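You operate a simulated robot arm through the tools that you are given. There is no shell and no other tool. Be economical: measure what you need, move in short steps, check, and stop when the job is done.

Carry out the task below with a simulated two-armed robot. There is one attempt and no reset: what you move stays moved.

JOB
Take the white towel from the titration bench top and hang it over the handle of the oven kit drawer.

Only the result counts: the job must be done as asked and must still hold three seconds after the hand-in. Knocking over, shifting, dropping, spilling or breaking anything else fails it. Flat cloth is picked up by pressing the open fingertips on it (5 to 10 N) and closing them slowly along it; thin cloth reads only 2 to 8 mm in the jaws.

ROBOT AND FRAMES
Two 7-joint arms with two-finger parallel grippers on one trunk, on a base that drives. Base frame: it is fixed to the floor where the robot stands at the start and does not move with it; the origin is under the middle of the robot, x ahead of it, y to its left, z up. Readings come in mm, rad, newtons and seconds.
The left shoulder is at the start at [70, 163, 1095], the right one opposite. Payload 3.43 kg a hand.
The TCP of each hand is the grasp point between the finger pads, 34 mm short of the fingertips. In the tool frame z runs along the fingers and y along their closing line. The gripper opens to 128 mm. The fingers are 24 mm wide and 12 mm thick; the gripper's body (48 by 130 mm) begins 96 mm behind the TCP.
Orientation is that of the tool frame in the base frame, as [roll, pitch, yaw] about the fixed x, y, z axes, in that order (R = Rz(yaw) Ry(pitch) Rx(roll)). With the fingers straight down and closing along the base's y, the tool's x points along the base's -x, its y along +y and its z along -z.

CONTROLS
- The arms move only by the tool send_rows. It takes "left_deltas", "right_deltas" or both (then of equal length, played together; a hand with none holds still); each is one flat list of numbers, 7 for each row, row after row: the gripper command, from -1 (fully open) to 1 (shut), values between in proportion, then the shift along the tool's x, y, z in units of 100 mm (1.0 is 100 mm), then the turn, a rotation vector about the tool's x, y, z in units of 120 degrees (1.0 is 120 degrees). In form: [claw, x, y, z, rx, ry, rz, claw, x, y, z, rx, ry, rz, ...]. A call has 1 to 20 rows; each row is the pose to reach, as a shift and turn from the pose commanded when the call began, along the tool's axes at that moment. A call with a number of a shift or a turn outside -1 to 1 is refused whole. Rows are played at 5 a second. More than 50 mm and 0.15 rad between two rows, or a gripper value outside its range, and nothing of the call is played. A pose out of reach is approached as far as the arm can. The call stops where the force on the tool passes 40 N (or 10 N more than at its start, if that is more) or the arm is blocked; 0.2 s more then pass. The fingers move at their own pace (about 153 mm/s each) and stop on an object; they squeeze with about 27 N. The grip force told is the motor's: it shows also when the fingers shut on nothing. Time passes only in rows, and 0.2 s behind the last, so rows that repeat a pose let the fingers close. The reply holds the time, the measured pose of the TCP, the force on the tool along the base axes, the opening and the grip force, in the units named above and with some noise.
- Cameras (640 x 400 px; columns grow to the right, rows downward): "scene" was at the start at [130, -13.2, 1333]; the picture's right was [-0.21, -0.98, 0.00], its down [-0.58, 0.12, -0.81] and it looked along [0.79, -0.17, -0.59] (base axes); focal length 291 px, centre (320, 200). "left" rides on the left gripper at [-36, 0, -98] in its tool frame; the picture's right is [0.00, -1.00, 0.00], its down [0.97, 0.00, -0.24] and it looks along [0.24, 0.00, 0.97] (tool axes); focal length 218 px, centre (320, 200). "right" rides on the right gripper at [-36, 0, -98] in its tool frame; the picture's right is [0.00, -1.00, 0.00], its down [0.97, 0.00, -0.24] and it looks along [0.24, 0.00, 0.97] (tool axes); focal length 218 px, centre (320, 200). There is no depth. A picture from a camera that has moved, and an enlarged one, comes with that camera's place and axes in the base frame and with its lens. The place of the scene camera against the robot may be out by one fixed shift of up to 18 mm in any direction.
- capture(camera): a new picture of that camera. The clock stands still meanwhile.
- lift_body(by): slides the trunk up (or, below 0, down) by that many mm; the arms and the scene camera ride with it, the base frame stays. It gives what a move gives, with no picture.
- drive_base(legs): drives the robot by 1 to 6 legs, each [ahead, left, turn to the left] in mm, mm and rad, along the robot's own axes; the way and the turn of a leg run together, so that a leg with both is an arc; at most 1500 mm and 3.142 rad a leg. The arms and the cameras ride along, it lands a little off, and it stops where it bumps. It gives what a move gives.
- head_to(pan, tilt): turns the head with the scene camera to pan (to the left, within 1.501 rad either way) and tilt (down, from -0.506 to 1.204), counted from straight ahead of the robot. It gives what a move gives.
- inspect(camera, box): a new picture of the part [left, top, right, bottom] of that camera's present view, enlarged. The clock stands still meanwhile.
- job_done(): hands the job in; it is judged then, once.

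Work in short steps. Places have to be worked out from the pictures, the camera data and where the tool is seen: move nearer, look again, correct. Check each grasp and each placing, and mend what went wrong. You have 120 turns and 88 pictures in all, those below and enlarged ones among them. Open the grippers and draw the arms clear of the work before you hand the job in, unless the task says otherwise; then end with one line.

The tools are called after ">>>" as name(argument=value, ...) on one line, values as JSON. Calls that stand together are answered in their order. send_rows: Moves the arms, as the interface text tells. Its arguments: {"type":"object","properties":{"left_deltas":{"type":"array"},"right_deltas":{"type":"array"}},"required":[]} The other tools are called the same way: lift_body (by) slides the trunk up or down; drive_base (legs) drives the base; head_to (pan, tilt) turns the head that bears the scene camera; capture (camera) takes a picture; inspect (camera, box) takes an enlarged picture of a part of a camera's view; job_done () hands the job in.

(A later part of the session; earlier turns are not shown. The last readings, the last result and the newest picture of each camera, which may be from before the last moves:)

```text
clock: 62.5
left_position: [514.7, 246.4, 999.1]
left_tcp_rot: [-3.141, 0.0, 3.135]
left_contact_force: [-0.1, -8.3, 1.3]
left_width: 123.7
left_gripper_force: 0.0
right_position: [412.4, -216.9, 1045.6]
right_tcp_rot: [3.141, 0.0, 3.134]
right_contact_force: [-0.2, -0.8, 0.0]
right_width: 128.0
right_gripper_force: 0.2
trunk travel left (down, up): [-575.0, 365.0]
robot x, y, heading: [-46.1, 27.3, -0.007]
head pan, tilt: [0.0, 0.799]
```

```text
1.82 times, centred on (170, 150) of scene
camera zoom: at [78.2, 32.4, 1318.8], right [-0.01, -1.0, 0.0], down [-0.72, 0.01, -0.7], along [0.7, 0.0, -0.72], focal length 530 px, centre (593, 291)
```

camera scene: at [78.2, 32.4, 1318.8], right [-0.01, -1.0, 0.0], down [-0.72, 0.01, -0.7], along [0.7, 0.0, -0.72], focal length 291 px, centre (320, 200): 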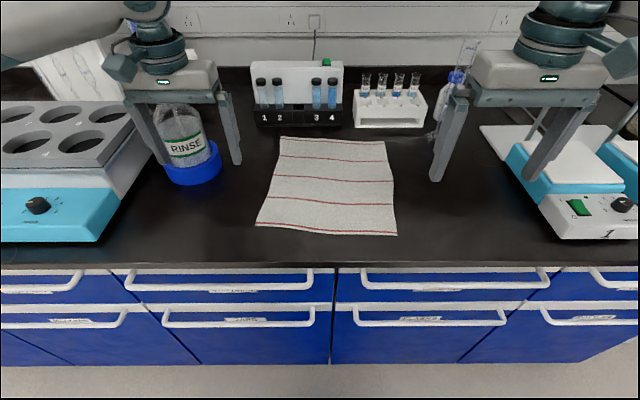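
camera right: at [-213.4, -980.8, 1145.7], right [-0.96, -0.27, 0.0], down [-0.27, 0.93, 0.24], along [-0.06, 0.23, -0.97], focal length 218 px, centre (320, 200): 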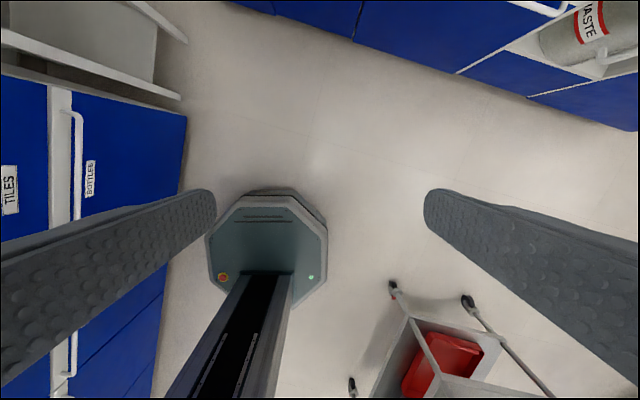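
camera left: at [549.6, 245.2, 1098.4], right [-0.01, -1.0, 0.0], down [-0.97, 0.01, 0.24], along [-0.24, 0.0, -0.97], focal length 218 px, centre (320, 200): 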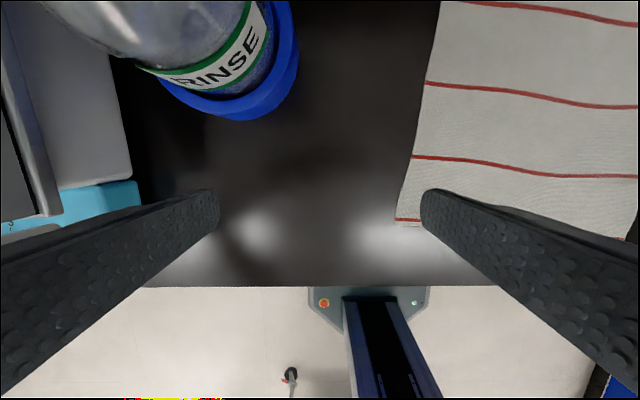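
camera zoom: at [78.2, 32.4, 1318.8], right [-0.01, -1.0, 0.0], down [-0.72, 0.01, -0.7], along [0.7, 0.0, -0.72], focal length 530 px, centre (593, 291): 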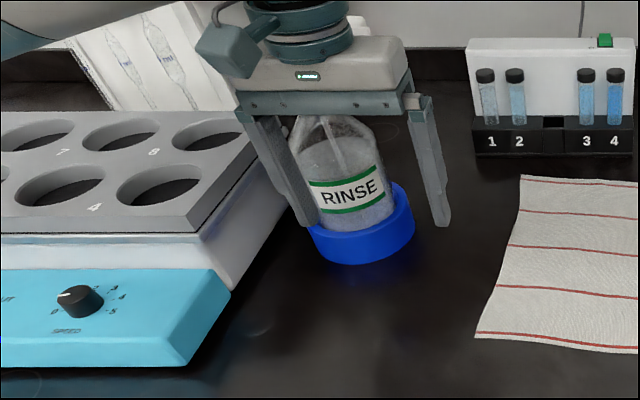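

The spout of the rinse bottle seems to press on the outside of the left finger. I back the hand away from it, towards -y, slowly.

>>> send_rows(left_deltas=[-1, 0, -0.1, 0, 0, 0, 0, -1, 0, -0.2, 0, 0, 0, 0, -1, 0, -0.35, 0, 0, 0, 0, -1, 0, -0.5, 0, 0, 0, 0, -1, 0, -0.7, 0, 0, 0, 0])

>>> capture(camera="scene")

```text
clock: 63.7
left_position: [514.0, 175.4, 1001.4]
left_tcp_rot: [3.142, -0.001, 3.138]
left_contact_force: [0.8, 0.5, 0.3]
left_width: 128.0
left_gripper_force: 0.0
right_position: [414.7, -215.7, 1046.1]
right_tcp_rot: [3.138, -0.001, 3.134]
right_contact_force: [0.5, -0.4, 0.0]
right_width: 128.1
right_gripper_force: 0.0
trunk travel left (down, up): [-575.0, 365.0]
robot x, y, heading: [-46.4, 30.1, -0.003]
head pan, tilt: [0.0, 0.799]
```

```text
49 pictures are left
camera scene: at [78.7, 32.9, 1318.7], right [-0.01, -1.0, 0.0], down [-0.72, 0.0, -0.7], along [0.7, 0.0, -0.72], focal length 291 px, centre (320, 200)
```

scene: 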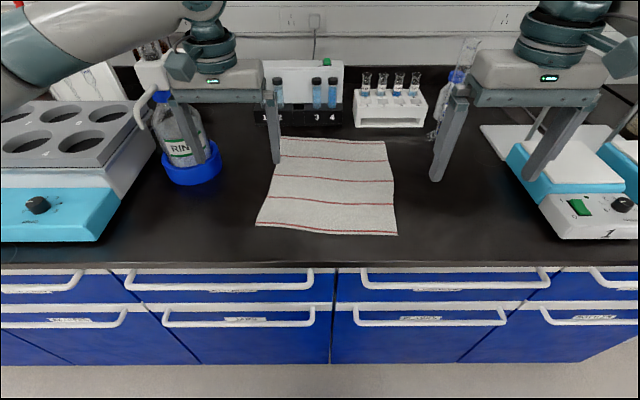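

The contact is gone and the bottle is upright. Matching wrist and scene rays puts the towel at z ≈ 850 with its near edge from about (461,162) to (435,-122). I turn both hands 90° so they close along x, and bring them above the pinch points.

>>> send_rows(left_deltas=[-1, 0.01, -0.053, 0.046, 0, 0, 0.0682, -1, 0.02, -0.105, 0.093, 0, 0, 0.1364, -1, 0.03, -0.158, 0.139, 0, 0, 0.2045, -1, 0.04, -0.211, 0.186, 0, 0, 0.2727, -1, 0.05, -0.264, 0.232, 0, 0, 0.3409, -1, 0.06, -0.316, 0.278, 0, 0, 0.4091, -1, 0.07, -0.369, 0.325, 0, 0, 0.4773, -1, 0.08, -0.422, 0.371, 0, 0, 0.5455, -1, 0.09, -0.475, 0.418, 0, 0, 0.6136, -1, 0.1, -0.527, 0.464, 0, 0, 0.6818, -1, 0.11, -0.58, 0.51, 0, 0, 0.75], right_deltas=[-1, -0.064, 0.091, 0.087, 0, 0, -0.0682, -1, -0.127, 0.182, 0.175, 0, 0, -0.1364, -1, -0.191, 0.273, 0.262, 0, 0, -0.2045, -1, -0.255, 0.364, 0.349, 0, 0, -0.2727, -1, -0.318, 0.455, 0.437, 0, 0, -0.3409, -1, -0.382, 0.545, 0.524, 0, 0, -0.4091, -1, -0.445, 0.636, 0.611, 0, 0, -0.4773, -1, -0.509, 0.727, 0.698, 0, 0, -0.5455, -1, -0.573, 0.818, 0.786, 0, 0, -0.6136, -1, -0.636, 0.909, 0.873, 0, 0, -0.6818, -1, -0.7, 1.0, 0.96, 0, 0, -0.75])

>>> capture(camera="scene")

```text
clock: 66.1
left_position: [502.1, 120.9, 948.7]
left_tcp_rot: [3.141, 0.002, 1.563]
left_contact_force: [-0.1, 0.8, -0.3]
left_width: 128.0
left_gripper_force: 0.0
right_position: [439.3, -79.5, 942.5]
right_tcp_rot: [-3.094, 0.002, -1.691]
right_contact_force: [0.2, 0.5, 0.3]
right_width: 128.0
right_gripper_force: 0.1
right hand out of reach, approached as far as the arm can: row 10, 11
trunk travel left (down, up): [-575.0, 365.0]
robot x, y, heading: [-46.9, 30.4, -0.005]
head pan, tilt: [0.0, 0.799]
```

```text
48 pictures are left
camera scene: at [77.9, 35.5, 1318.8], right [-0.01, -1.0, 0.0], down [-0.72, 0.0, -0.7], along [0.7, 0.0, -0.72], focal length 291 px, centre (320, 200)
```

scene: 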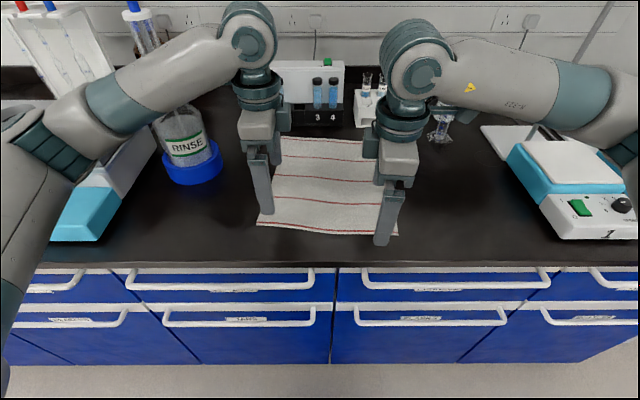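

The right hand is too close in for its reach. I back the base 110 mm and then correct both hands.

>>> drive_base(legs=[[-110, 0, 0]])

>>> send_rows(left_deltas=[-1, 0, 0.3, 0, 0, 0, 0, -1, 0, 0.6, 0, 0, 0, 0, -1, 0, 0.9, 0, 0, 0, 0], right_deltas=[-1, 0, -0.3, 0, 0, 0, 0, -1, 0, -0.6, 0, 0, 0, 0, -1, 0, -0.9, 0, 0, 0, 0])

```text
clock: 67.3
left_position: [393.9, 119.9, 948.2]
left_tcp_rot: [3.138, 0.0, 1.568]
left_contact_force: [-0.3, -0.1, -0.3]
left_width: 128.0
left_gripper_force: 0.0
right_position: [332.3, -80.7, 943.9]
right_tcp_rot: [-3.097, -0.002, -1.69]
right_contact_force: [-0.8, 0.4, 0.1]
right_width: 128.0
right_gripper_force: 0.1
trunk travel left (down, up): [-575.0, 365.0]
robot x, y, heading: [-151.7, 31.2, -0.004]
head pan, tilt: [0.0, 0.799]
```

```text
clock: 68.1
left_position: [484.3, 119.4, 949.9]
left_tcp_rot: [3.141, 0.0, 1.569]
left_contact_force: [0.3, 0.9, 0.5]
left_width: 127.9
left_gripper_force: 0.1
right_position: [333.2, -79.8, 941.6]
right_tcp_rot: [-3.095, 0.001, -1.691]
right_contact_force: [0.1, -0.6, 0.3]
right_width: 128.1
right_gripper_force: 0.0
right hand out of reach, approached as far as the arm can: row 1, 2, 3
trunk travel left (down, up): [-575.0, 365.0]
robot x, y, heading: [-155.9, 29.7, 0.0]
head pan, tilt: [0.0, 0.799]
```

The right wrist appears to be at a joint limit, so the right hand should turn the other way. I swing it back 90° first.

>>> send_rows(right_deltas=[-1, 0, 0, 0, 0, 0, 0.068, -1, 0, 0, 0, 0, 0, 0.136, -1, 0, 0, 0, 0, 0, 0.204, -1, 0, 0, 0, 0, 0, 0.272, -1, 0, 0, 0, 0, 0, 0.34, -1, 0, 0, 0, 0, 0, 0.408, -1, 0, 0, 0, 0, 0, 0.476, -1, 0, 0, 0, 0, 0, 0.544, -1, 0, 0, 0, 0, 0, 0.612, -1, 0, 0, 0, 0, 0, 0.68, -1, 0, 0, 0, 0, 0, 0.748])

```text
clock: 70.5
left_position: [483.1, 120.3, 949.8]
left_tcp_rot: [3.139, -0.001, 1.567]
left_contact_force: [0.6, -0.5, 0.0]
left_width: 128.1
left_gripper_force: 0.1
right_position: [330.7, -78.5, 943.1]
right_tcp_rot: [3.141, 0.046, 3.024]
right_contact_force: [-0.4, 0.3, 0.1]
right_width: 128.0
right_gripper_force: 0.1
trunk travel left (down, up): [-575.0, 365.0]
robot x, y, heading: [-151.3, 28.3, -0.009]
head pan, tilt: [0.0, 0.799]
```

Now I turn the right hand another 83° the same way while moving it forward.

>>> send_rows(right_deltas=[-1, -0.1, 0.012, 0, 0, 0, 0.0694, -1, -0.2, 0.024, 0, 0, 0, 0.1388, -1, -0.3, 0.036, 0, 0, 0, 0.2082, -1, -0.4, 0.048, 0, 0, 0, 0.2776, -1, -0.5, 0.06, 0, 0, 0, 0.347, -1, -0.6, 0.072, 0, 0, 0, 0.4164, -1, -0.7, 0.084, 0, 0, 0, 0.4858, -1, -0.8, 0.096, 0, 0, 0, 0.5552, -1, -0.9, 0.108, 0, 0, 0, 0.6246, -1, -1.0, 0.12, 0, 0, 0, 0.694])

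```text
clock: 72.7
left_position: [483.6, 120.0, 950.1]
left_tcp_rot: [-3.14, -0.001, 1.567]
left_contact_force: [-0.3, -0.2, -0.1]
left_width: 128.0
left_gripper_force: 0.1
right_position: [431.1, -77.4, 948.1]
right_tcp_rot: [3.097, 0.007, 1.569]
right_contact_force: [0.2, -0.2, 0.3]
right_width: 128.1
right_gripper_force: 0.1
trunk travel left (down, up): [-575.0, 365.0]
robot x, y, heading: [-155.9, 30.8, -0.001]
head pan, tilt: [0.0, 0.799]
```

The right hand is in the proper orientation. I level it, move both hands to x, and set openings near 60 mm while descending to z ≈ 915.

>>> send_rows(left_deltas=[-0.3, 0, 0.1, 0.1, 0, 0, 0, 0.06, 0, 0.19, 0.2, 0, 0, 0, 0.06, 0, 0.19, 0.35, 0, 0, 0], right_deltas=[-0.3, 0, 0.25, 0.1, 0.0215, 0, 0, 0.06, 0, 0.53, 0.2, 0.0215, 0, 0, 0.06, 0, 0.53, 0.35, 0.0215, 0, 0])

>>> capture(camera="left")

>>> capture(camera="right")

```text
clock: 73.5
left_position: [503.3, 121.0, 913.8]
left_tcp_rot: [-3.14, 0.0, 1.567]
left_contact_force: [-0.2, -0.5, 0.3]
left_width: 60.2
left_gripper_force: 0.0
right_position: [485.3, -77.8, 916.6]
right_tcp_rot: [3.141, 0.001, 1.569]
right_contact_force: [0.0, 0.0, -0.3]
right_width: 60.2
right_gripper_force: 0.2
trunk travel left (down, up): [-575.0, 365.0]
robot x, y, heading: [-157.1, 28.2, 0.0]
head pan, tilt: [0.0, 0.799]
```

```text
47 pictures are left
camera left: at [502.8, 84.5, 1011.7], right [-1.0, 0.0, 0.0], down [0.0, 0.97, 0.24], along [0.0, 0.24, -0.97], focal length 218 px, centre (320, 200)
```

left: 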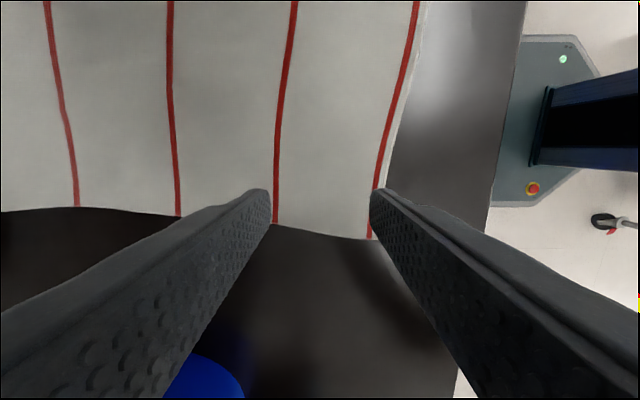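

```text
46 pictures are left
camera right: at [486.0, -114.8, 1014.4], right [-1.0, 0.0, 0.0], down [0.0, 0.97, 0.24], along [0.0, 0.24, -0.97], focal length 218 px, centre (320, 200)
```

right: 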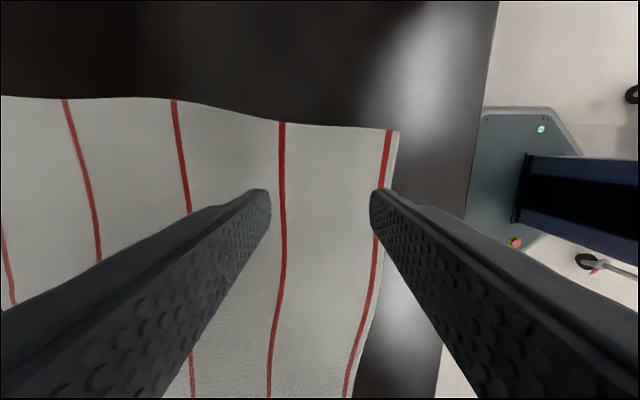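

The wrist views confirm z ≈ 850, and both fingers of each hand are over the cloth just inside the near edge. I descend close to the surface and read the forces.

>>> send_rows(left_deltas=[0.06, 0, 0, 0.12, 0, 0, 0, 0.06, 0, 0, 0.22, 0, 0, 0, 0.06, 0, 0, 0.26, 0, 0, 0], right_deltas=[0.06, 0, 0, 0.12, 0, 0, 0, 0.06, 0, 0, 0.22, 0, 0, 0, 0.06, 0, 0, 0.28, 0, 0, 0])

```text
clock: 74.3
left_position: [503.2, 119.2, 888.5]
left_tcp_rot: [3.139, 0.0, 1.567]
left_contact_force: [0.3, 0.5, 0.4]
left_width: 60.4
left_gripper_force: 0.0
right_position: [485.2, -77.0, 886.4]
right_tcp_rot: [3.141, 0.007, 1.571]
right_contact_force: [-0.5, -0.1, -1.0]
right_width: 60.1
right_gripper_force: 0.1
trunk travel left (down, up): [-575.0, 365.0]
robot x, y, heading: [-157.0, 27.2, -0.005]
head pan, tilt: [0.0, 0.799]
```

>>> send_rows(left_deltas=[0.06, 0, 0, 0.02, 0, 0, 0, 0.06, 0, 0, 0.04, 0, 0, 0], right_deltas=[0.06, 0, 0, 0.015, 0, 0, 0, 0.06, 0, 0, 0.03, 0, 0, 0])

```text
clock: 74.9
left_position: [503.9, 119.9, 885.4]
left_tcp_rot: [3.139, 0.001, 1.567]
left_contact_force: [1.0, 0.1, 9.0]
left_width: 59.6
left_gripper_force: 0.1
right_position: [485.7, -76.8, 885.7]
right_tcp_rot: [3.138, 0.002, 1.573]
right_contact_force: [0.1, -0.2, 4.9]
right_width: 59.6
right_gripper_force: 0.0
trunk travel left (down, up): [-575.0, 365.0]
robot x, y, heading: [-154.3, 29.3, -0.003]
head pan, tilt: [0.0, 0.799]
```

Left presses with 9 N and right with 5 N. I add 1 mm on the right and close both slowly.

>>> send_rows(left_deltas=[0.12, 0, 0, 0, 0, 0, 0, 0.2, 0, 0, 0, 0, 0, 0, 0.28, 0, 0, 0, 0, 0, 0, 0.36, 0, 0, 0, 0, 0, 0, 0.44, 0, 0, 0, 0, 0, 0, 0.52, 0, 0, 0, 0, 0, 0, 0.6, 0, 0, 0, 0, 0, 0, 0.68, 0, 0, 0, 0, 0, 0, 0.76, 0, 0, 0, 0, 0, 0, 0.84, 0, 0, 0, 0, 0, 0, 0.92, 0, 0, 0, 0, 0, 0, 1, 0, 0, 0, 0, 0, 0, 1, 0, 0, 0, 0, 0, 0, 1, 0, 0, 0, 0, 0, 0], right_deltas=[0.12, 0, 0, 0.008, 0, 0, 0, 0.2, 0, 0, 0.008, 0, 0, 0, 0.28, 0, 0, 0.008, 0, 0, 0, 0.36, 0, 0, 0.008, 0, 0, 0, 0.44, 0, 0, 0.008, 0, 0, 0, 0.52, 0, 0, 0.008, 0, 0, 0, 0.6, 0, 0, 0.008, 0, 0, 0, 0.68, 0, 0, 0.008, 0, 0, 0, 0.76, 0, 0, 0.008, 0, 0, 0, 0.84, 0, 0, 0.008, 0, 0, 0, 0.92, 0, 0, 0.008, 0, 0, 0, 1, 0, 0, 0.008, 0, 0, 0, 1, 0, 0, 0.008, 0, 0, 0, 1, 0, 0, 0.008, 0, 0, 0])

>>> capture(camera="scene")

```text
clock: 77.9
left_position: [502.1, 119.3, 886.2]
left_tcp_rot: [3.138, 0.001, 1.567]
left_contact_force: [-0.2, 0.2, 3.4]
left_width: 6.6
left_gripper_force: 27.3
right_position: [483.3, -77.1, 885.2]
right_tcp_rot: [3.139, 0.006, 1.571]
right_contact_force: [-0.4, 1.1, 22.1]
right_width: 2.1
right_gripper_force: 27.3
trunk travel left (down, up): [-575.0, 365.0]
robot x, y, heading: [-152.7, 30.2, 0.0]
head pan, tilt: [0.0, 0.799]
```

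```text
45 pictures are left
camera scene: at [-32.7, 35.1, 1319.1], right [0.0, -1.0, 0.0], down [-0.72, 0.0, -0.7], along [0.7, 0.0, -0.72], focal length 291 px, centre (320, 200)
```

scene: 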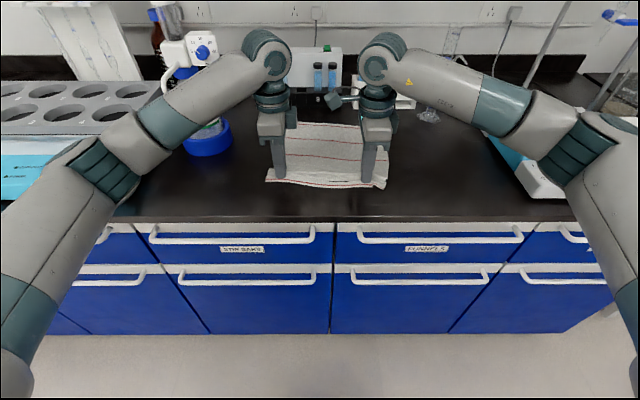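

Widths are 6.6 and 2.1 mm. I lift both hands together a little and look.

>>> send_rows(left_deltas=[1, 0, 0, -0.15, 0, 0, 0, 1, 0, 0, -0.3, 0, 0, 0, 1, 0, 0, -0.5, 0, 0, 0], right_deltas=[1, 0, 0, -0.15, 0, 0, 0, 1, 0, 0, -0.3, 0, 0, 0, 1, 0, 0, -0.5, 0, 0, 0])

>>> inspect(camera="scene", box=[200, 50, 440, 210])

```text
clock: 78.7
left_position: [502.4, 120.1, 935.5]
left_tcp_rot: [-3.141, 0.0, 1.569]
left_contact_force: [0.5, -0.2, -0.9]
left_width: 6.5
left_gripper_force: 26.4
right_position: [484.2, -79.1, 933.0]
right_tcp_rot: [3.141, 0.004, 1.571]
right_contact_force: [-0.2, -0.6, 0.1]
right_width: 1.9
right_gripper_force: 27.2
trunk travel left (down, up): [-575.0, 365.0]
robot x, y, heading: [-155.8, 28.5, -0.003]
head pan, tilt: [0.0, 0.799]
```

```text
2.50 times, centred on (320, 130) of scene
camera zoom: at [-30.1, 34.6, 1318.6], right [0.0, -1.0, 0.0], down [-0.72, 0.0, -0.7], along [0.7, 0.0, -0.72], focal length 729 px, centre (320, 375)
```

zoom: 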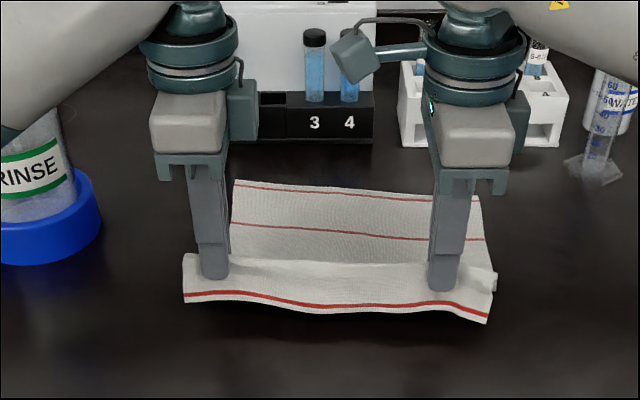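

The fold seems to be held by both hands. I raise by 100 mm more to check.

>>> send_rows(left_deltas=[1, 0, 0, -0.2, 0, 0, 0, 1, 0, 0, -0.4, 0, 0, 0, 1, 0, 0, -0.6, 0, 0, 0, 1, 0, 0, -0.8, 0, 0, 0, 1, 0, 0, -1, 0, 0, 0], right_deltas=[1, 0, 0, -0.2, 0, 0, 0, 1, 0, 0, -0.4, 0, 0, 0, 1, 0, 0, -0.6, 0, 0, 0, 1, 0, 0, -0.8, 0, 0, 0, 1, 0, 0, -1, 0, 0, 0])

>>> inspect(camera="scene", box=[180, 20, 460, 210])

```text
clock: 79.9
left_position: [502.2, 119.7, 1033.2]
left_tcp_rot: [3.14, 0.001, 1.567]
left_contact_force: [0.3, 0.1, -0.1]
left_width: 6.2
left_gripper_force: 27.0
right_position: [484.5, -76.5, 1032.6]
right_tcp_rot: [3.141, 0.005, 1.571]
right_contact_force: [0.3, 0.1, 0.0]
right_width: 2.1
right_gripper_force: 27.1
trunk travel left (down, up): [-575.0, 365.0]
robot x, y, heading: [-151.6, 29.8, -0.004]
head pan, tilt: [0.0, 0.799]
```

```text
2.11 times, centred on (320, 115) of scene
camera zoom: at [-30.6, 34.6, 1318.8], right [0.0, -1.0, 0.0], down [-0.72, 0.0, -0.7], along [0.7, 0.0, -0.72], focal length 614 px, centre (320, 379)
```

zoom: 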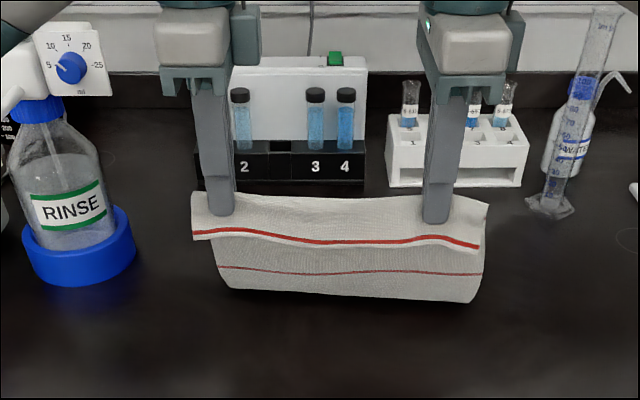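

Both hands hold the towel well. I raise the trunk 200 mm to clear the bench, then back away.

>>> lift_body(by=200)

>>> drive_base(legs=[[-90, 0, 0]])

>>> capture(camera="scene")

```text
clock: 82.1
left_position: [504.3, 120.0, 1231.6]
left_tcp_rot: [-3.141, -0.001, 1.568]
left_contact_force: [-0.2, -0.5, -0.4]
left_width: 6.2
left_gripper_force: 26.8
right_position: [487.0, -77.7, 1232.3]
right_tcp_rot: [3.141, 0.005, 1.568]
right_contact_force: [0.9, -0.5, 0.8]
right_width: 1.9
right_gripper_force: 26.4
trunk travel left (down, up): [-775.0, 165.0]
robot x, y, heading: [-154.3, 29.5, -0.003]
head pan, tilt: [0.0, 0.799]
```

```text
clock: 83.2
left_position: [413.9, 119.1, 1231.8]
left_tcp_rot: [-3.139, 0.0, 1.567]
left_contact_force: [0.5, 0.4, 0.4]
left_width: 6.8
left_gripper_force: 27.1
right_position: [396.9, -78.1, 1231.1]
right_tcp_rot: [-3.14, 0.004, 1.569]
right_contact_force: [0.6, -0.3, 0.3]
right_width: 1.7
right_gripper_force: 26.9
trunk travel left (down, up): [-775.0, 165.0]
robot x, y, heading: [-244.0, 30.4, -0.001]
head pan, tilt: [0.0, 0.799]
```

```text
42 pictures are left
camera scene: at [-118.5, 34.9, 1518.4], right [0.0, -1.0, 0.0], down [-0.72, 0.0, -0.7], along [0.7, 0.0, -0.72], focal length 291 px, centre (320, 200)
```

scene: 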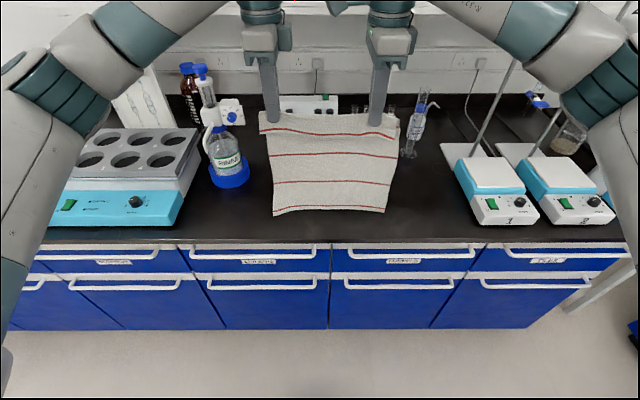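

The towel hangs flat between the hands. I turn to heading -π/2 and drive ahead along x ≈ -244.

>>> drive_base(legs=[[0, 0, -1.57], [690, 0, 0]])

>>> head_to(pan=-0.9, tilt=0.8)

>>> capture(camera="scene")

```text
clock: 90.7
left_position: [-145.0, -1309.1, 1231.7]
left_tcp_rot: [3.141, -0.001, 0.006]
left_contact_force: [-0.9, -1.1, 0.0]
left_width: 2.0
left_gripper_force: 26.5
right_position: [-342.8, -1294.9, 1231.9]
right_tcp_rot: [3.142, 0.006, 0.008]
right_contact_force: [1.1, 0.9, -0.2]
right_width: 1.8
right_gripper_force: 27.3
trunk travel left (down, up): [-775.0, 165.0]
robot x, y, heading: [-237.3, -652.7, -1.568]
head pan, tilt: [0.0, 0.799]
```

```text
clock: 91.9
left_position: [-145.5, -1310.0, 1231.7]
left_tcp_rot: [3.141, -0.001, 0.006]
left_contact_force: [-1.0, 0.4, -1.0]
left_width: 2.0
left_gripper_force: 27.0
right_position: [-341.9, -1293.3, 1232.8]
right_tcp_rot: [-3.14, 0.006, 0.009]
right_contact_force: [0.1, -0.3, -0.7]
right_width: 2.0
right_gripper_force: 26.7
trunk travel left (down, up): [-775.0, 165.0]
robot x, y, heading: [-241.3, -651.7, -1.568]
head pan, tilt: [-0.901, 0.799]
```

```text
41 pictures are left
camera scene: at [-308.7, -749.0, 1518.7], right [-0.63, 0.78, 0.0], down [0.56, 0.45, -0.7], along [-0.54, -0.44, -0.72], focal length 291 px, centre (320, 200)
```

scene: 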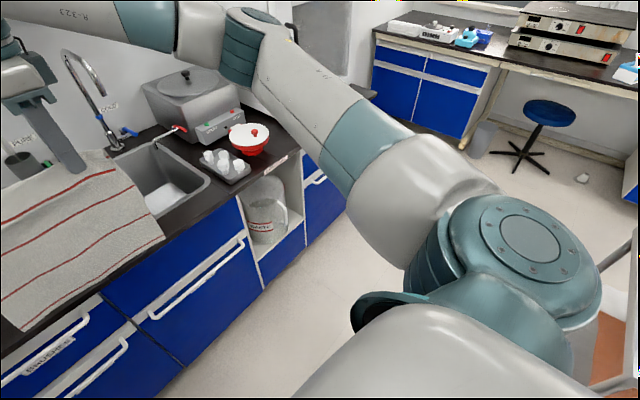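

Left width dropped to 2.0, so I check the towel hold from the front, then continue.

>>> head_to(pan=0, tilt=0.7)

>>> capture(camera="scene")

```text
clock: 93.1
left_position: [-145.8, -1309.8, 1231.5]
left_tcp_rot: [3.14, 0.0, 0.007]
left_contact_force: [-0.3, 0.0, -0.4]
left_width: 1.9
left_gripper_force: 26.9
right_position: [-342.2, -1295.0, 1231.9]
right_tcp_rot: [3.139, 0.006, 0.008]
right_contact_force: [1.2, -1.2, -0.4]
right_width: 2.0
right_gripper_force: 26.9
trunk travel left (down, up): [-775.0, 165.0]
robot x, y, heading: [-237.1, -651.0, -1.571]
head pan, tilt: [0.0, 0.7]
```

```text
40 pictures are left
camera scene: at [-245.4, -783.5, 1527.0], right [-1.0, 0.0, 0.0], down [0.0, 0.64, -0.76], along [0.0, -0.76, -0.64], focal length 291 px, centre (320, 200)
```

scene: 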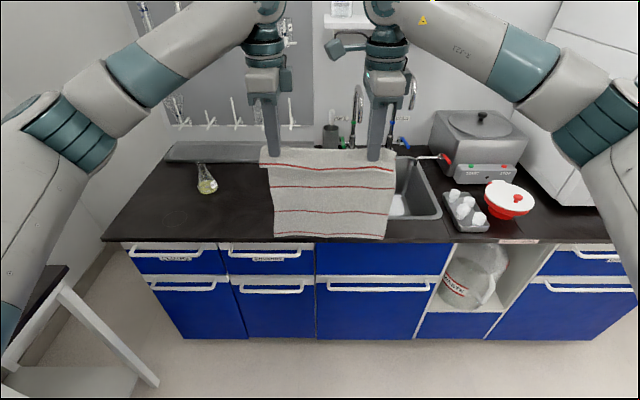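

The towel is held by both hands. I strafe right along the sink bench towards the oven drawer.

>>> drive_base(legs=[[0, -980, 0]])

>>> capture(camera="scene")

```text
clock: 96.4
left_position: [-763.0, -1340.1, 1229.5]
left_tcp_rot: [-3.139, 0.0, -0.108]
left_contact_force: [-1.7, 0.0, -0.2]
left_width: 1.7
left_gripper_force: 27.0
right_position: [-958.5, -1300.5, 1231.3]
right_tcp_rot: [-3.14, 0.005, -0.104]
right_contact_force: [1.3, -0.3, 0.0]
right_width: 2.2
right_gripper_force: 27.3
trunk travel left (down, up): [-775.0, 165.0]
robot x, y, heading: [-783.3, -672.9, -1.682]
head pan, tilt: [0.0, 0.7]
stopped in leg 1: the robot was blocked; the commanded pose is now the measured one
```

```text
39 pictures are left
camera scene: at [-805.4, -806.7, 1526.7], right [-0.99, 0.11, 0.0], down [0.07, 0.64, -0.76], along [-0.08, -0.76, -0.65], focal length 291 px, centre (320, 200)
```

scene: 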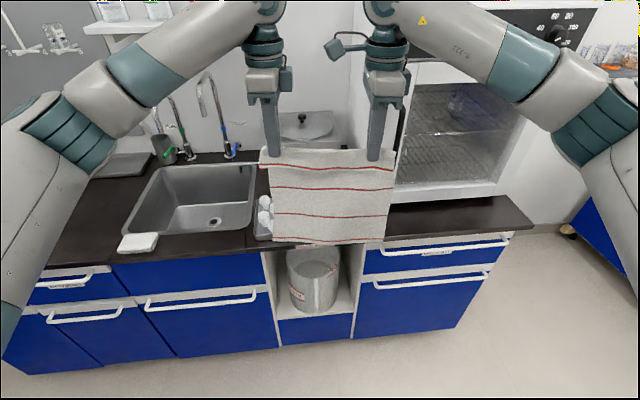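

The base was blocked and turned slightly clockwise, meaning a contact at the rear, likely the cart. I look right.

>>> head_to(pan=-1.5, tilt=0.9)

>>> capture(camera="scene")

>>> capture(camera="right")

```text
clock: 98.0
left_position: [-764.3, -1338.5, 1231.8]
left_tcp_rot: [3.141, 0.0, -0.107]
left_contact_force: [-0.5, -0.6, 0.9]
left_width: 2.0
left_gripper_force: 27.1
right_position: [-959.3, -1301.2, 1232.1]
right_tcp_rot: [3.141, 0.006, -0.101]
right_contact_force: [0.5, -0.5, -0.3]
right_width: 2.2
right_gripper_force: 27.2
trunk travel left (down, up): [-775.0, 165.0]
robot x, y, heading: [-785.8, -675.7, -1.681]
head pan, tilt: [-1.499, 0.901]
```

```text
38 pictures are left
camera scene: at [-871.4, -717.2, 1510.9], right [0.04, 1.0, 0.0], down [0.78, -0.03, -0.62], along [-0.62, 0.02, -0.78], focal length 291 px, centre (320, 200)
```

scene: 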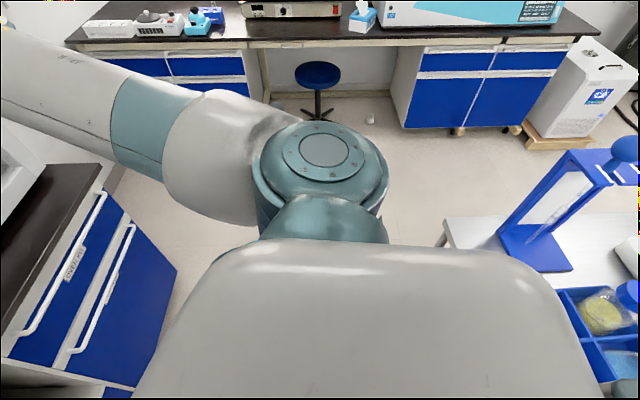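

```text
37 pictures are left
camera right: at [-994.6, -1297.1, 1330.7], right [0.1, 0.99, 0.0], down [0.97, -0.1, 0.24], along [0.23, -0.02, -0.97], focal length 218 px, centre (320, 200)
```

right: 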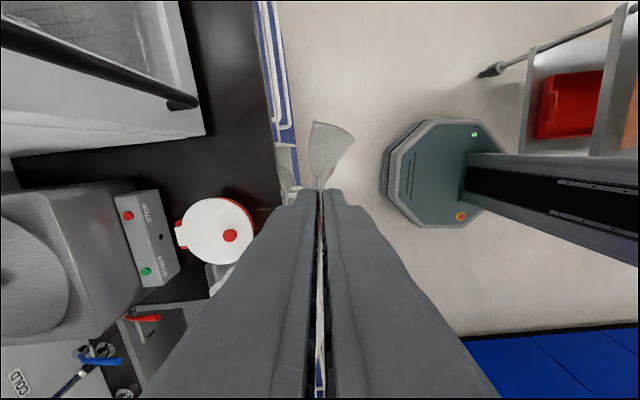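

The base is about 300 mm in radius and its rear touched the cart. I move off it to the left, straighten, and raise the trunk for clearance over the bench items.

>>> drive_base(legs=[[0, 50, 0], [0, 0, 0.11]])

>>> lift_body(by=100)

```text
clock: 99.5
left_position: [-649.5, -1337.3, 1231.9]
left_tcp_rot: [-3.141, -0.004, 0.001]
left_contact_force: [-1.5, 0.3, 0.0]
left_width: 1.9
left_gripper_force: 27.1
right_position: [-847.9, -1319.3, 1232.8]
right_tcp_rot: [-3.141, 0.001, 0.005]
right_contact_force: [-0.2, 0.0, -0.5]
right_width: 1.9
right_gripper_force: 26.7
trunk travel left (down, up): [-775.0, 165.0]
robot x, y, heading: [-736.2, -680.8, -1.573]
head pan, tilt: [-1.499, 0.901]
```

```text
clock: 100.8
left_position: [-644.8, -1339.0, 1330.9]
left_tcp_rot: [-3.141, -0.001, 0.002]
left_contact_force: [-0.7, 0.2, 0.2]
left_width: 1.9
left_gripper_force: 27.6
right_position: [-842.5, -1320.9, 1332.3]
right_tcp_rot: [3.141, 0.006, 0.004]
right_contact_force: [0.4, 0.6, 0.8]
right_width: 2.2
right_gripper_force: 27.7
trunk travel left (down, up): [-875.0, 65.0]
robot x, y, heading: [-734.8, -679.1, -1.571]
head pan, tilt: [-1.499, 0.901]
```

I pull both hands in to equal forward distances so they stay clear of the oven, then move ahead, clear of the cart.

>>> send_rows(left_deltas=[1, 0, -0.2, 0, 0, 0, 0, 1, 0, -0.4, 0, 0, 0, 0, 1, 0, -0.55, 0, 0, 0, 0, 1, 0, -0.65, 0, 0, 0, 0], right_deltas=[1, 0, -0.15, 0, 0, 0, 0, 1, 0, -0.3, 0, 0, 0, 0, 1, 0, -0.4, 0, 0, 0, 0, 1, 0, -0.47, 0, 0, 0, 0])

>>> drive_base(legs=[[80, 0, 0], [0, -300, 0]])

```text
clock: 101.8
left_position: [-645.0, -1273.2, 1331.8]
left_tcp_rot: [3.141, 0.002, 0.001]
left_contact_force: [-0.9, 0.0, -0.4]
left_width: 2.2
left_gripper_force: 27.7
right_position: [-841.0, -1273.2, 1331.6]
right_tcp_rot: [-3.141, 0.008, 0.003]
right_contact_force: [0.2, -0.6, -0.1]
right_width: 2.3
right_gripper_force: 26.2
trunk travel left (down, up): [-875.0, 65.0]
robot x, y, heading: [-738.1, -678.1, -1.572]
head pan, tilt: [-1.499, 0.901]
```

```text
clock: 104.5
left_position: [-940.6, -1352.3, 1331.9]
left_tcp_rot: [3.141, 0.001, 0.004]
left_contact_force: [0.3, 0.4, -0.1]
left_width: 1.8
left_gripper_force: 26.8
right_position: [-1137.8, -1352.4, 1331.7]
right_tcp_rot: [3.141, 0.006, 0.006]
right_contact_force: [1.4, 0.6, 0.7]
right_width: 1.7
right_gripper_force: 27.2
trunk travel left (down, up): [-875.0, 65.0]
robot x, y, heading: [-1039.4, -757.9, -1.572]
head pan, tilt: [-1.499, 0.901]
```

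I passed the cart without contact. I strafe another 240 mm right to the drawer and look ahead.

>>> drive_base(legs=[[0, -240, 0]])

>>> head_to(pan=0, tilt=0.9)

>>> capture(camera="scene")

>>> capture(camera="right")

>>> capture(camera="left")

```text
clock: 106.3
left_position: [-1180.4, -1353.2, 1331.9]
left_tcp_rot: [-3.141, 0.003, 0.003]
left_contact_force: [0.0, -0.3, -0.6]
left_width: 1.9
left_gripper_force: 26.7
right_position: [-1377.2, -1353.6, 1331.4]
right_tcp_rot: [3.141, 0.006, 0.007]
right_contact_force: [0.4, 0.3, 0.7]
right_width: 1.9
right_gripper_force: 27.0
trunk travel left (down, up): [-875.0, 65.0]
robot x, y, heading: [-1273.6, -759.0, -1.574]
head pan, tilt: [-1.499, 0.901]
```

```text
clock: 107.9
left_position: [-1183.5, -1352.1, 1331.8]
left_tcp_rot: [3.14, 0.001, 0.003]
left_contact_force: [-1.4, -0.2, 0.4]
left_width: 2.2
left_gripper_force: 27.3
right_position: [-1380.1, -1353.3, 1330.3]
right_tcp_rot: [3.141, 0.005, 0.007]
right_contact_force: [0.2, 0.5, -0.8]
right_width: 1.8
right_gripper_force: 28.0
trunk travel left (down, up): [-875.0, 65.0]
robot x, y, heading: [-1275.5, -759.5, -1.569]
head pan, tilt: [0.0, 0.901]
```

```text
36 pictures are left
camera scene: at [-1282.3, -880.1, 1610.8], right [-1.0, 0.0, 0.0], down [0.0, 0.78, -0.62], along [0.0, -0.62, -0.78], focal length 291 px, centre (320, 200)
```

scene: 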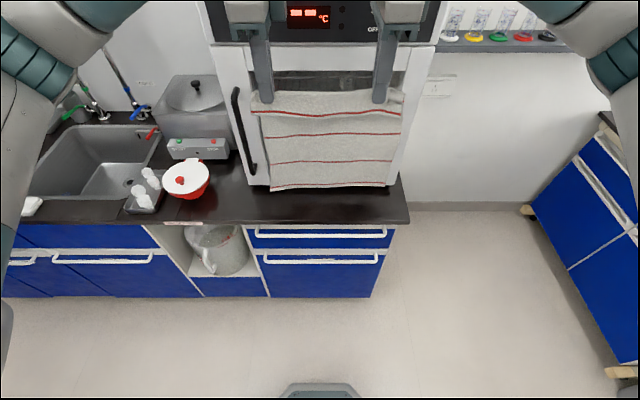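

```text
35 pictures are left
camera right: at [-1416.2, -1354.1, 1430.2], right [-0.01, 1.0, 0.0], down [0.97, 0.01, 0.24], along [0.24, 0.0, -0.97], focal length 218 px, centre (320, 200)
```

right: 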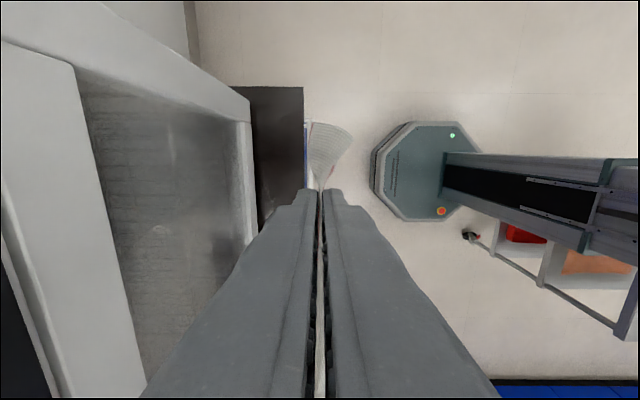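

```text
34 pictures are left
camera left: at [-1219.6, -1353.1, 1430.0], right [0.0, 1.0, 0.0], down [0.97, 0.0, 0.24], along [0.24, 0.0, -0.97], focal length 218 px, centre (320, 200)
```

left: 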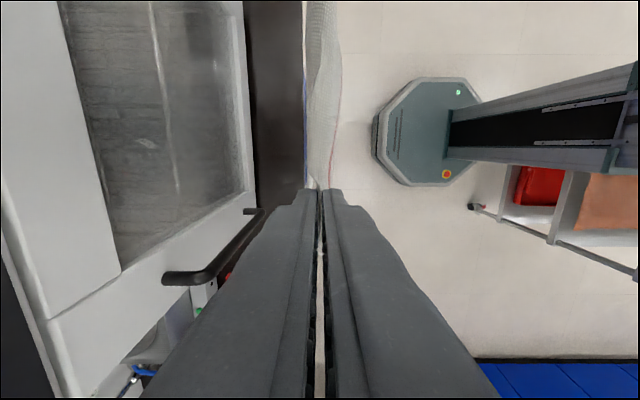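

I enlarge the drawer handle region to measure the gap between bar and bench edge.

>>> inspect(camera="scene", box=[235, 175, 415, 275])

>>> inspect(camera="left", box=[270, 0, 350, 50])

```text
3.56 times, centred on (325, 225) of scene
camera zoom: at [-1282.3, -880.1, 1610.8], right [-1.0, 0.0, 0.0], down [0.0, 0.78, -0.62], along [0.0, -0.62, -0.78], focal length 1036 px, centre (302, 111)
```

zoom: 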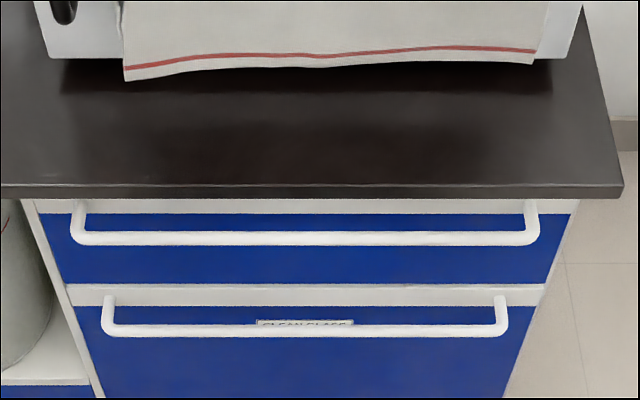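

```text
8.00 times, centred on (310, 25) of left
camera zoom: at [-1219.6, -1353.1, 1430.0], right [0.0, 1.0, 0.0], down [0.97, 0.0, 0.24], along [0.24, 0.0, -0.97], focal length 1746 px, centre (400, 1600)
```

zoom: 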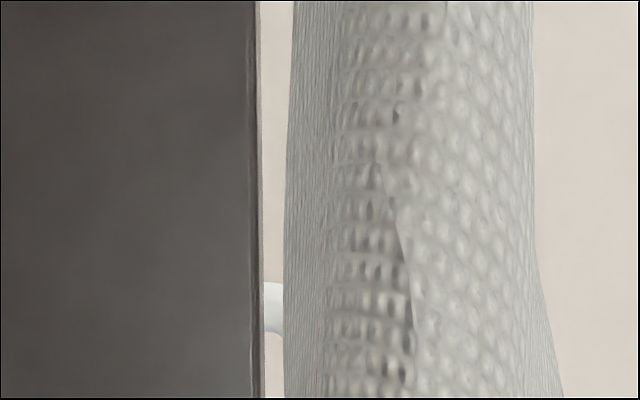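

I take a close view from the right wrist camera, where the bar's right end should show beside the towel.

>>> inspect(camera="right", box=[270, 80, 366, 140])

```text
6.67 times, centred on (318, 110) of right
camera zoom: at [-1416.2, -1354.1, 1430.2], right [-0.01, 1.0, 0.0], down [0.97, 0.01, 0.24], along [0.24, 0.0, -0.97], focal length 1455 px, centre (333, 800)
```

zoom: 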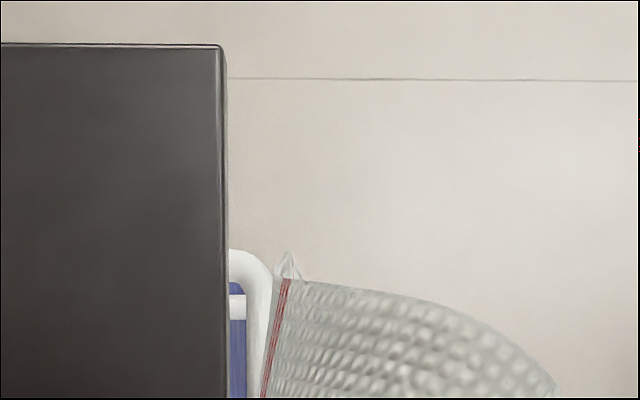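

The close view shows the bar's inner side (y ≈ -1393) sits almost under the slab edge (y ≈ -1396). The bar centre is about y -1387, z ≈ 784. Plan: tilt the fingers 45° towards the drawer, let the hem hang against the slab front just above the bar, then lower so it slips behind the bar. First I tilt.

>>> send_rows(left_deltas=[1, 0, 0, 0, -0.0625, 0, 0, 1, 0, 0, 0, -0.125, 0, 0, 1, 0, 0, 0, -0.1875, 0, 0, 1, 0, 0, 0, -0.25, 0, 0, 1, 0, 0, 0, -0.3125, 0, 0, 1, 0, 0, 0, -0.375, 0, 0, 1, 0, 0, 0, -0.375, 0, 0], right_deltas=[1, 0, 0, 0, -0.0625, 0, 0, 1, 0, 0, 0, -0.125, 0, 0, 1, 0, 0, 0, -0.1875, 0, 0, 1, 0, 0, 0, -0.25, 0, 0, 1, 0, 0, 0, -0.3125, 0, 0, 1, 0, 0, 0, -0.375, 0, 0, 1, 0, 0, 0, -0.375, 0, 0])

>>> lift_body(by=-160)

>>> capture(camera="scene")

```text
clock: 109.5
left_position: [-1182.1, -1353.2, 1333.2]
left_tcp_rot: [2.356, 0.0, 0.005]
left_contact_force: [-0.8, 0.3, 0.1]
left_width: 1.9
left_gripper_force: 27.0
right_position: [-1380.6, -1353.7, 1330.6]
right_tcp_rot: [2.356, 0.007, 0.006]
right_contact_force: [1.2, 0.4, -0.9]
right_width: 2.1
right_gripper_force: 27.5
trunk travel left (down, up): [-875.0, 65.0]
robot x, y, heading: [-1277.1, -759.3, -1.572]
head pan, tilt: [0.0, 0.901]
```

```text
clock: 111.3
left_position: [-1182.7, -1353.0, 1172.7]
left_tcp_rot: [2.355, 0.001, 0.003]
left_contact_force: [-0.9, -0.7, -0.2]
left_width: 2.0
left_gripper_force: 27.1
right_position: [-1380.2, -1352.9, 1172.0]
right_tcp_rot: [2.354, 0.005, 0.008]
right_contact_force: [0.1, 0.2, -0.1]
right_width: 2.3
right_gripper_force: 27.1
trunk travel left (down, up): [-715.0, 225.0]
robot x, y, heading: [-1278.7, -759.6, -1.569]
head pan, tilt: [0.0, 0.901]
```

```text
30 pictures are left
camera scene: at [-1282.2, -879.8, 1450.9], right [-1.0, 0.0, 0.0], down [0.0, 0.78, -0.62], along [0.0, -0.62, -0.78], focal length 291 px, centre (320, 200)
```

scene: 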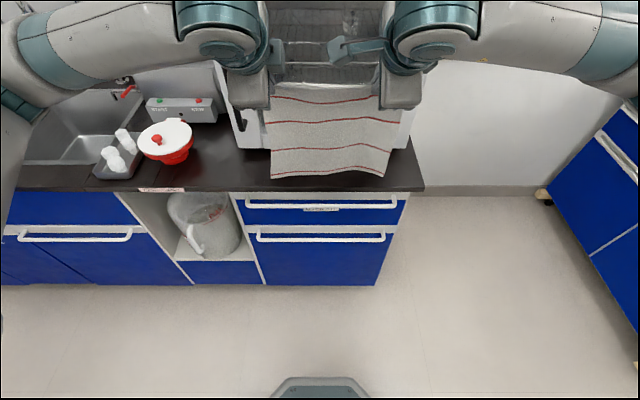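

The hem is now about z 918, in front of the slab. I lower 97 mm so it sits between slab bottom and bar top, and check closely.

>>> lift_body(by=-97)

>>> inspect(camera="scene", box=[210, 110, 440, 250])

```text
clock: 112.6
left_position: [-1182.6, -1353.1, 1075.6]
left_tcp_rot: [2.357, -0.001, 0.003]
left_contact_force: [-0.1, 0.5, 1.0]
left_width: 1.8
left_gripper_force: 27.3
right_position: [-1380.7, -1353.0, 1074.6]
right_tcp_rot: [2.356, 0.006, 0.008]
right_contact_force: [0.6, 0.5, -0.9]
right_width: 2.0
right_gripper_force: 26.8
trunk travel left (down, up): [-618.0, 322.0]
robot x, y, heading: [-1275.4, -757.9, -1.571]
head pan, tilt: [0.0, 0.901]
```

```text
2.78 times, centred on (325, 180) of scene
camera zoom: at [-1282.2, -879.6, 1353.9], right [-1.0, 0.0, 0.0], down [0.0, 0.78, -0.62], along [0.0, -0.62, -0.78], focal length 811 px, centre (306, 256)
```

zoom: 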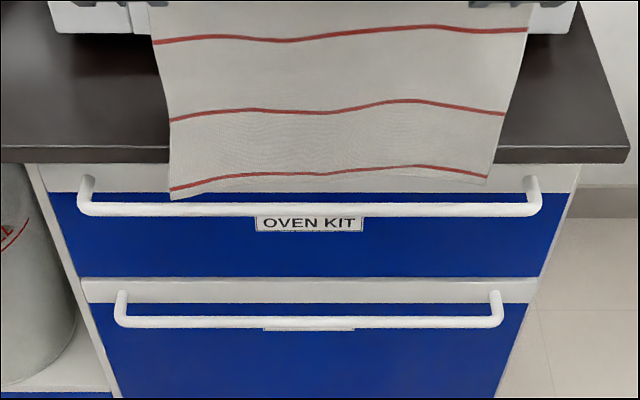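

The hem spans z ≈ 810–842, just above the bar and below the slab top. I press the towel inward against the slab edge by moving both hands 36 mm towards the drawer.

>>> send_rows(left_deltas=[1, 0, 0.05, 0.05, 0, 0, 0, 1, 0, 0.1, 0.1, 0, 0, 0, 1, 0, 0.15, 0.15, 0, 0, 0, 1, 0, 0.2, 0.2, 0, 0, 0, 1, 0, 0.255, 0.255, 0, 0, 0, 1, 0, 0.255, 0.255, 0, 0, 0, 1, 0, 0.255, 0.255, 0, 0, 0], right_deltas=[1, 0, 0.05, 0.05, 0, 0, 0, 1, 0, 0.1, 0.1, 0, 0, 0, 1, 0, 0.15, 0.15, 0, 0, 0, 1, 0, 0.2, 0.2, 0, 0, 0, 1, 0, 0.255, 0.255, 0, 0, 0, 1, 0, 0.255, 0.255, 0, 0, 0, 1, 0, 0.255, 0.255, 0, 0, 0])

>>> inspect(camera="scene", box=[210, 110, 440, 250])

```text
clock: 114.2
left_position: [-1183.8, -1389.9, 1074.5]
left_tcp_rot: [2.358, 0.0, 0.002]
left_contact_force: [0.5, -0.5, 0.0]
left_width: 1.8
left_gripper_force: 27.4
right_position: [-1381.3, -1389.6, 1074.2]
right_tcp_rot: [2.355, 0.004, 0.007]
right_contact_force: [0.3, 0.0, 0.1]
right_width: 1.9
right_gripper_force: 27.1
trunk travel left (down, up): [-618.0, 322.0]
robot x, y, heading: [-1275.6, -758.1, -1.568]
head pan, tilt: [0.0, 0.901]
```

```text
2.78 times, centred on (325, 180) of scene
camera zoom: at [-1282.2, -880.1, 1353.8], right [-1.0, 0.0, 0.0], down [0.0, 0.78, -0.62], along [0.0, -0.62, -0.78], focal length 811 px, centre (306, 256)
```

zoom: 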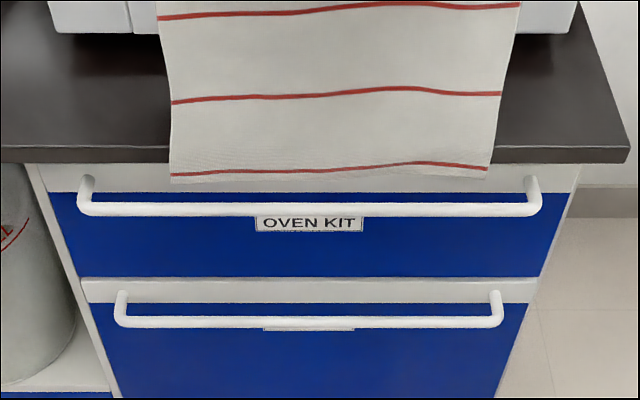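

The hem hangs against the slab face just above the bar. I lower slowly by 50 mm and check which side it goes.

>>> send_rows(left_deltas=[1, 0, -0.035, 0.035, 0, 0, 0, 1, 0, -0.07, 0.07, 0, 0, 0, 1, 0, -0.106, 0.106, 0, 0, 0, 1, 0, -0.141, 0.141, 0, 0, 0, 1, 0, -0.177, 0.177, 0, 0, 0, 1, 0, -0.212, 0.212, 0, 0, 0, 1, 0, -0.247, 0.247, 0, 0, 0, 1, 0, -0.283, 0.283, 0, 0, 0, 1, 0, -0.318, 0.318, 0, 0, 0, 1, 0, -0.354, 0.354, 0, 0, 0, 1, 0, -0.354, 0.354, 0, 0, 0], right_deltas=[1, 0, -0.035, 0.035, 0, 0, 0, 1, 0, -0.07, 0.07, 0, 0, 0, 1, 0, -0.106, 0.106, 0, 0, 0, 1, 0, -0.141, 0.141, 0, 0, 0, 1, 0, -0.177, 0.177, 0, 0, 0, 1, 0, -0.212, 0.212, 0, 0, 0, 1, 0, -0.247, 0.247, 0, 0, 0, 1, 0, -0.283, 0.283, 0, 0, 0, 1, 0, -0.318, 0.318, 0, 0, 0, 1, 0, -0.354, 0.354, 0, 0, 0, 1, 0, -0.354, 0.354, 0, 0, 0])

>>> inspect(camera="scene", box=[210, 110, 440, 250])

```text
clock: 116.6
left_position: [-1182.8, -1389.4, 1024.8]
left_tcp_rot: [2.357, 0.0, 0.004]
left_contact_force: [-0.7, 0.4, 0.3]
left_width: 2.0
left_gripper_force: 26.7
right_position: [-1381.0, -1388.3, 1023.8]
right_tcp_rot: [2.356, 0.005, 0.009]
right_contact_force: [1.1, 0.0, -0.9]
right_width: 2.2
right_gripper_force: 27.4
trunk travel left (down, up): [-618.0, 322.0]
robot x, y, heading: [-1279.5, -760.0, -1.569]
head pan, tilt: [0.0, 0.901]
```

```text
2.78 times, centred on (325, 180) of scene
camera zoom: at [-1282.3, -879.8, 1353.8], right [-1.0, 0.0, 0.0], down [0.0, 0.78, -0.62], along [0.0, -0.62, -0.78], focal length 811 px, centre (306, 256)
```

zoom: 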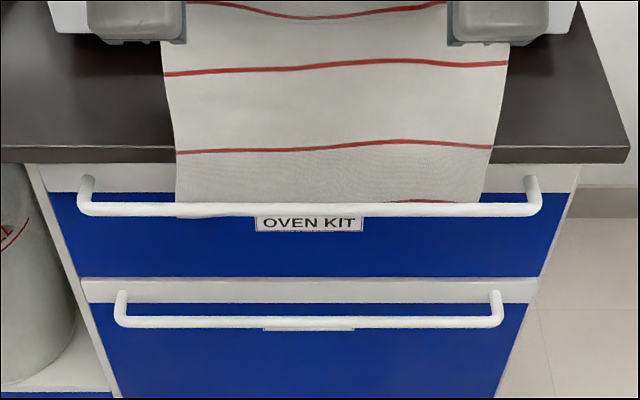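

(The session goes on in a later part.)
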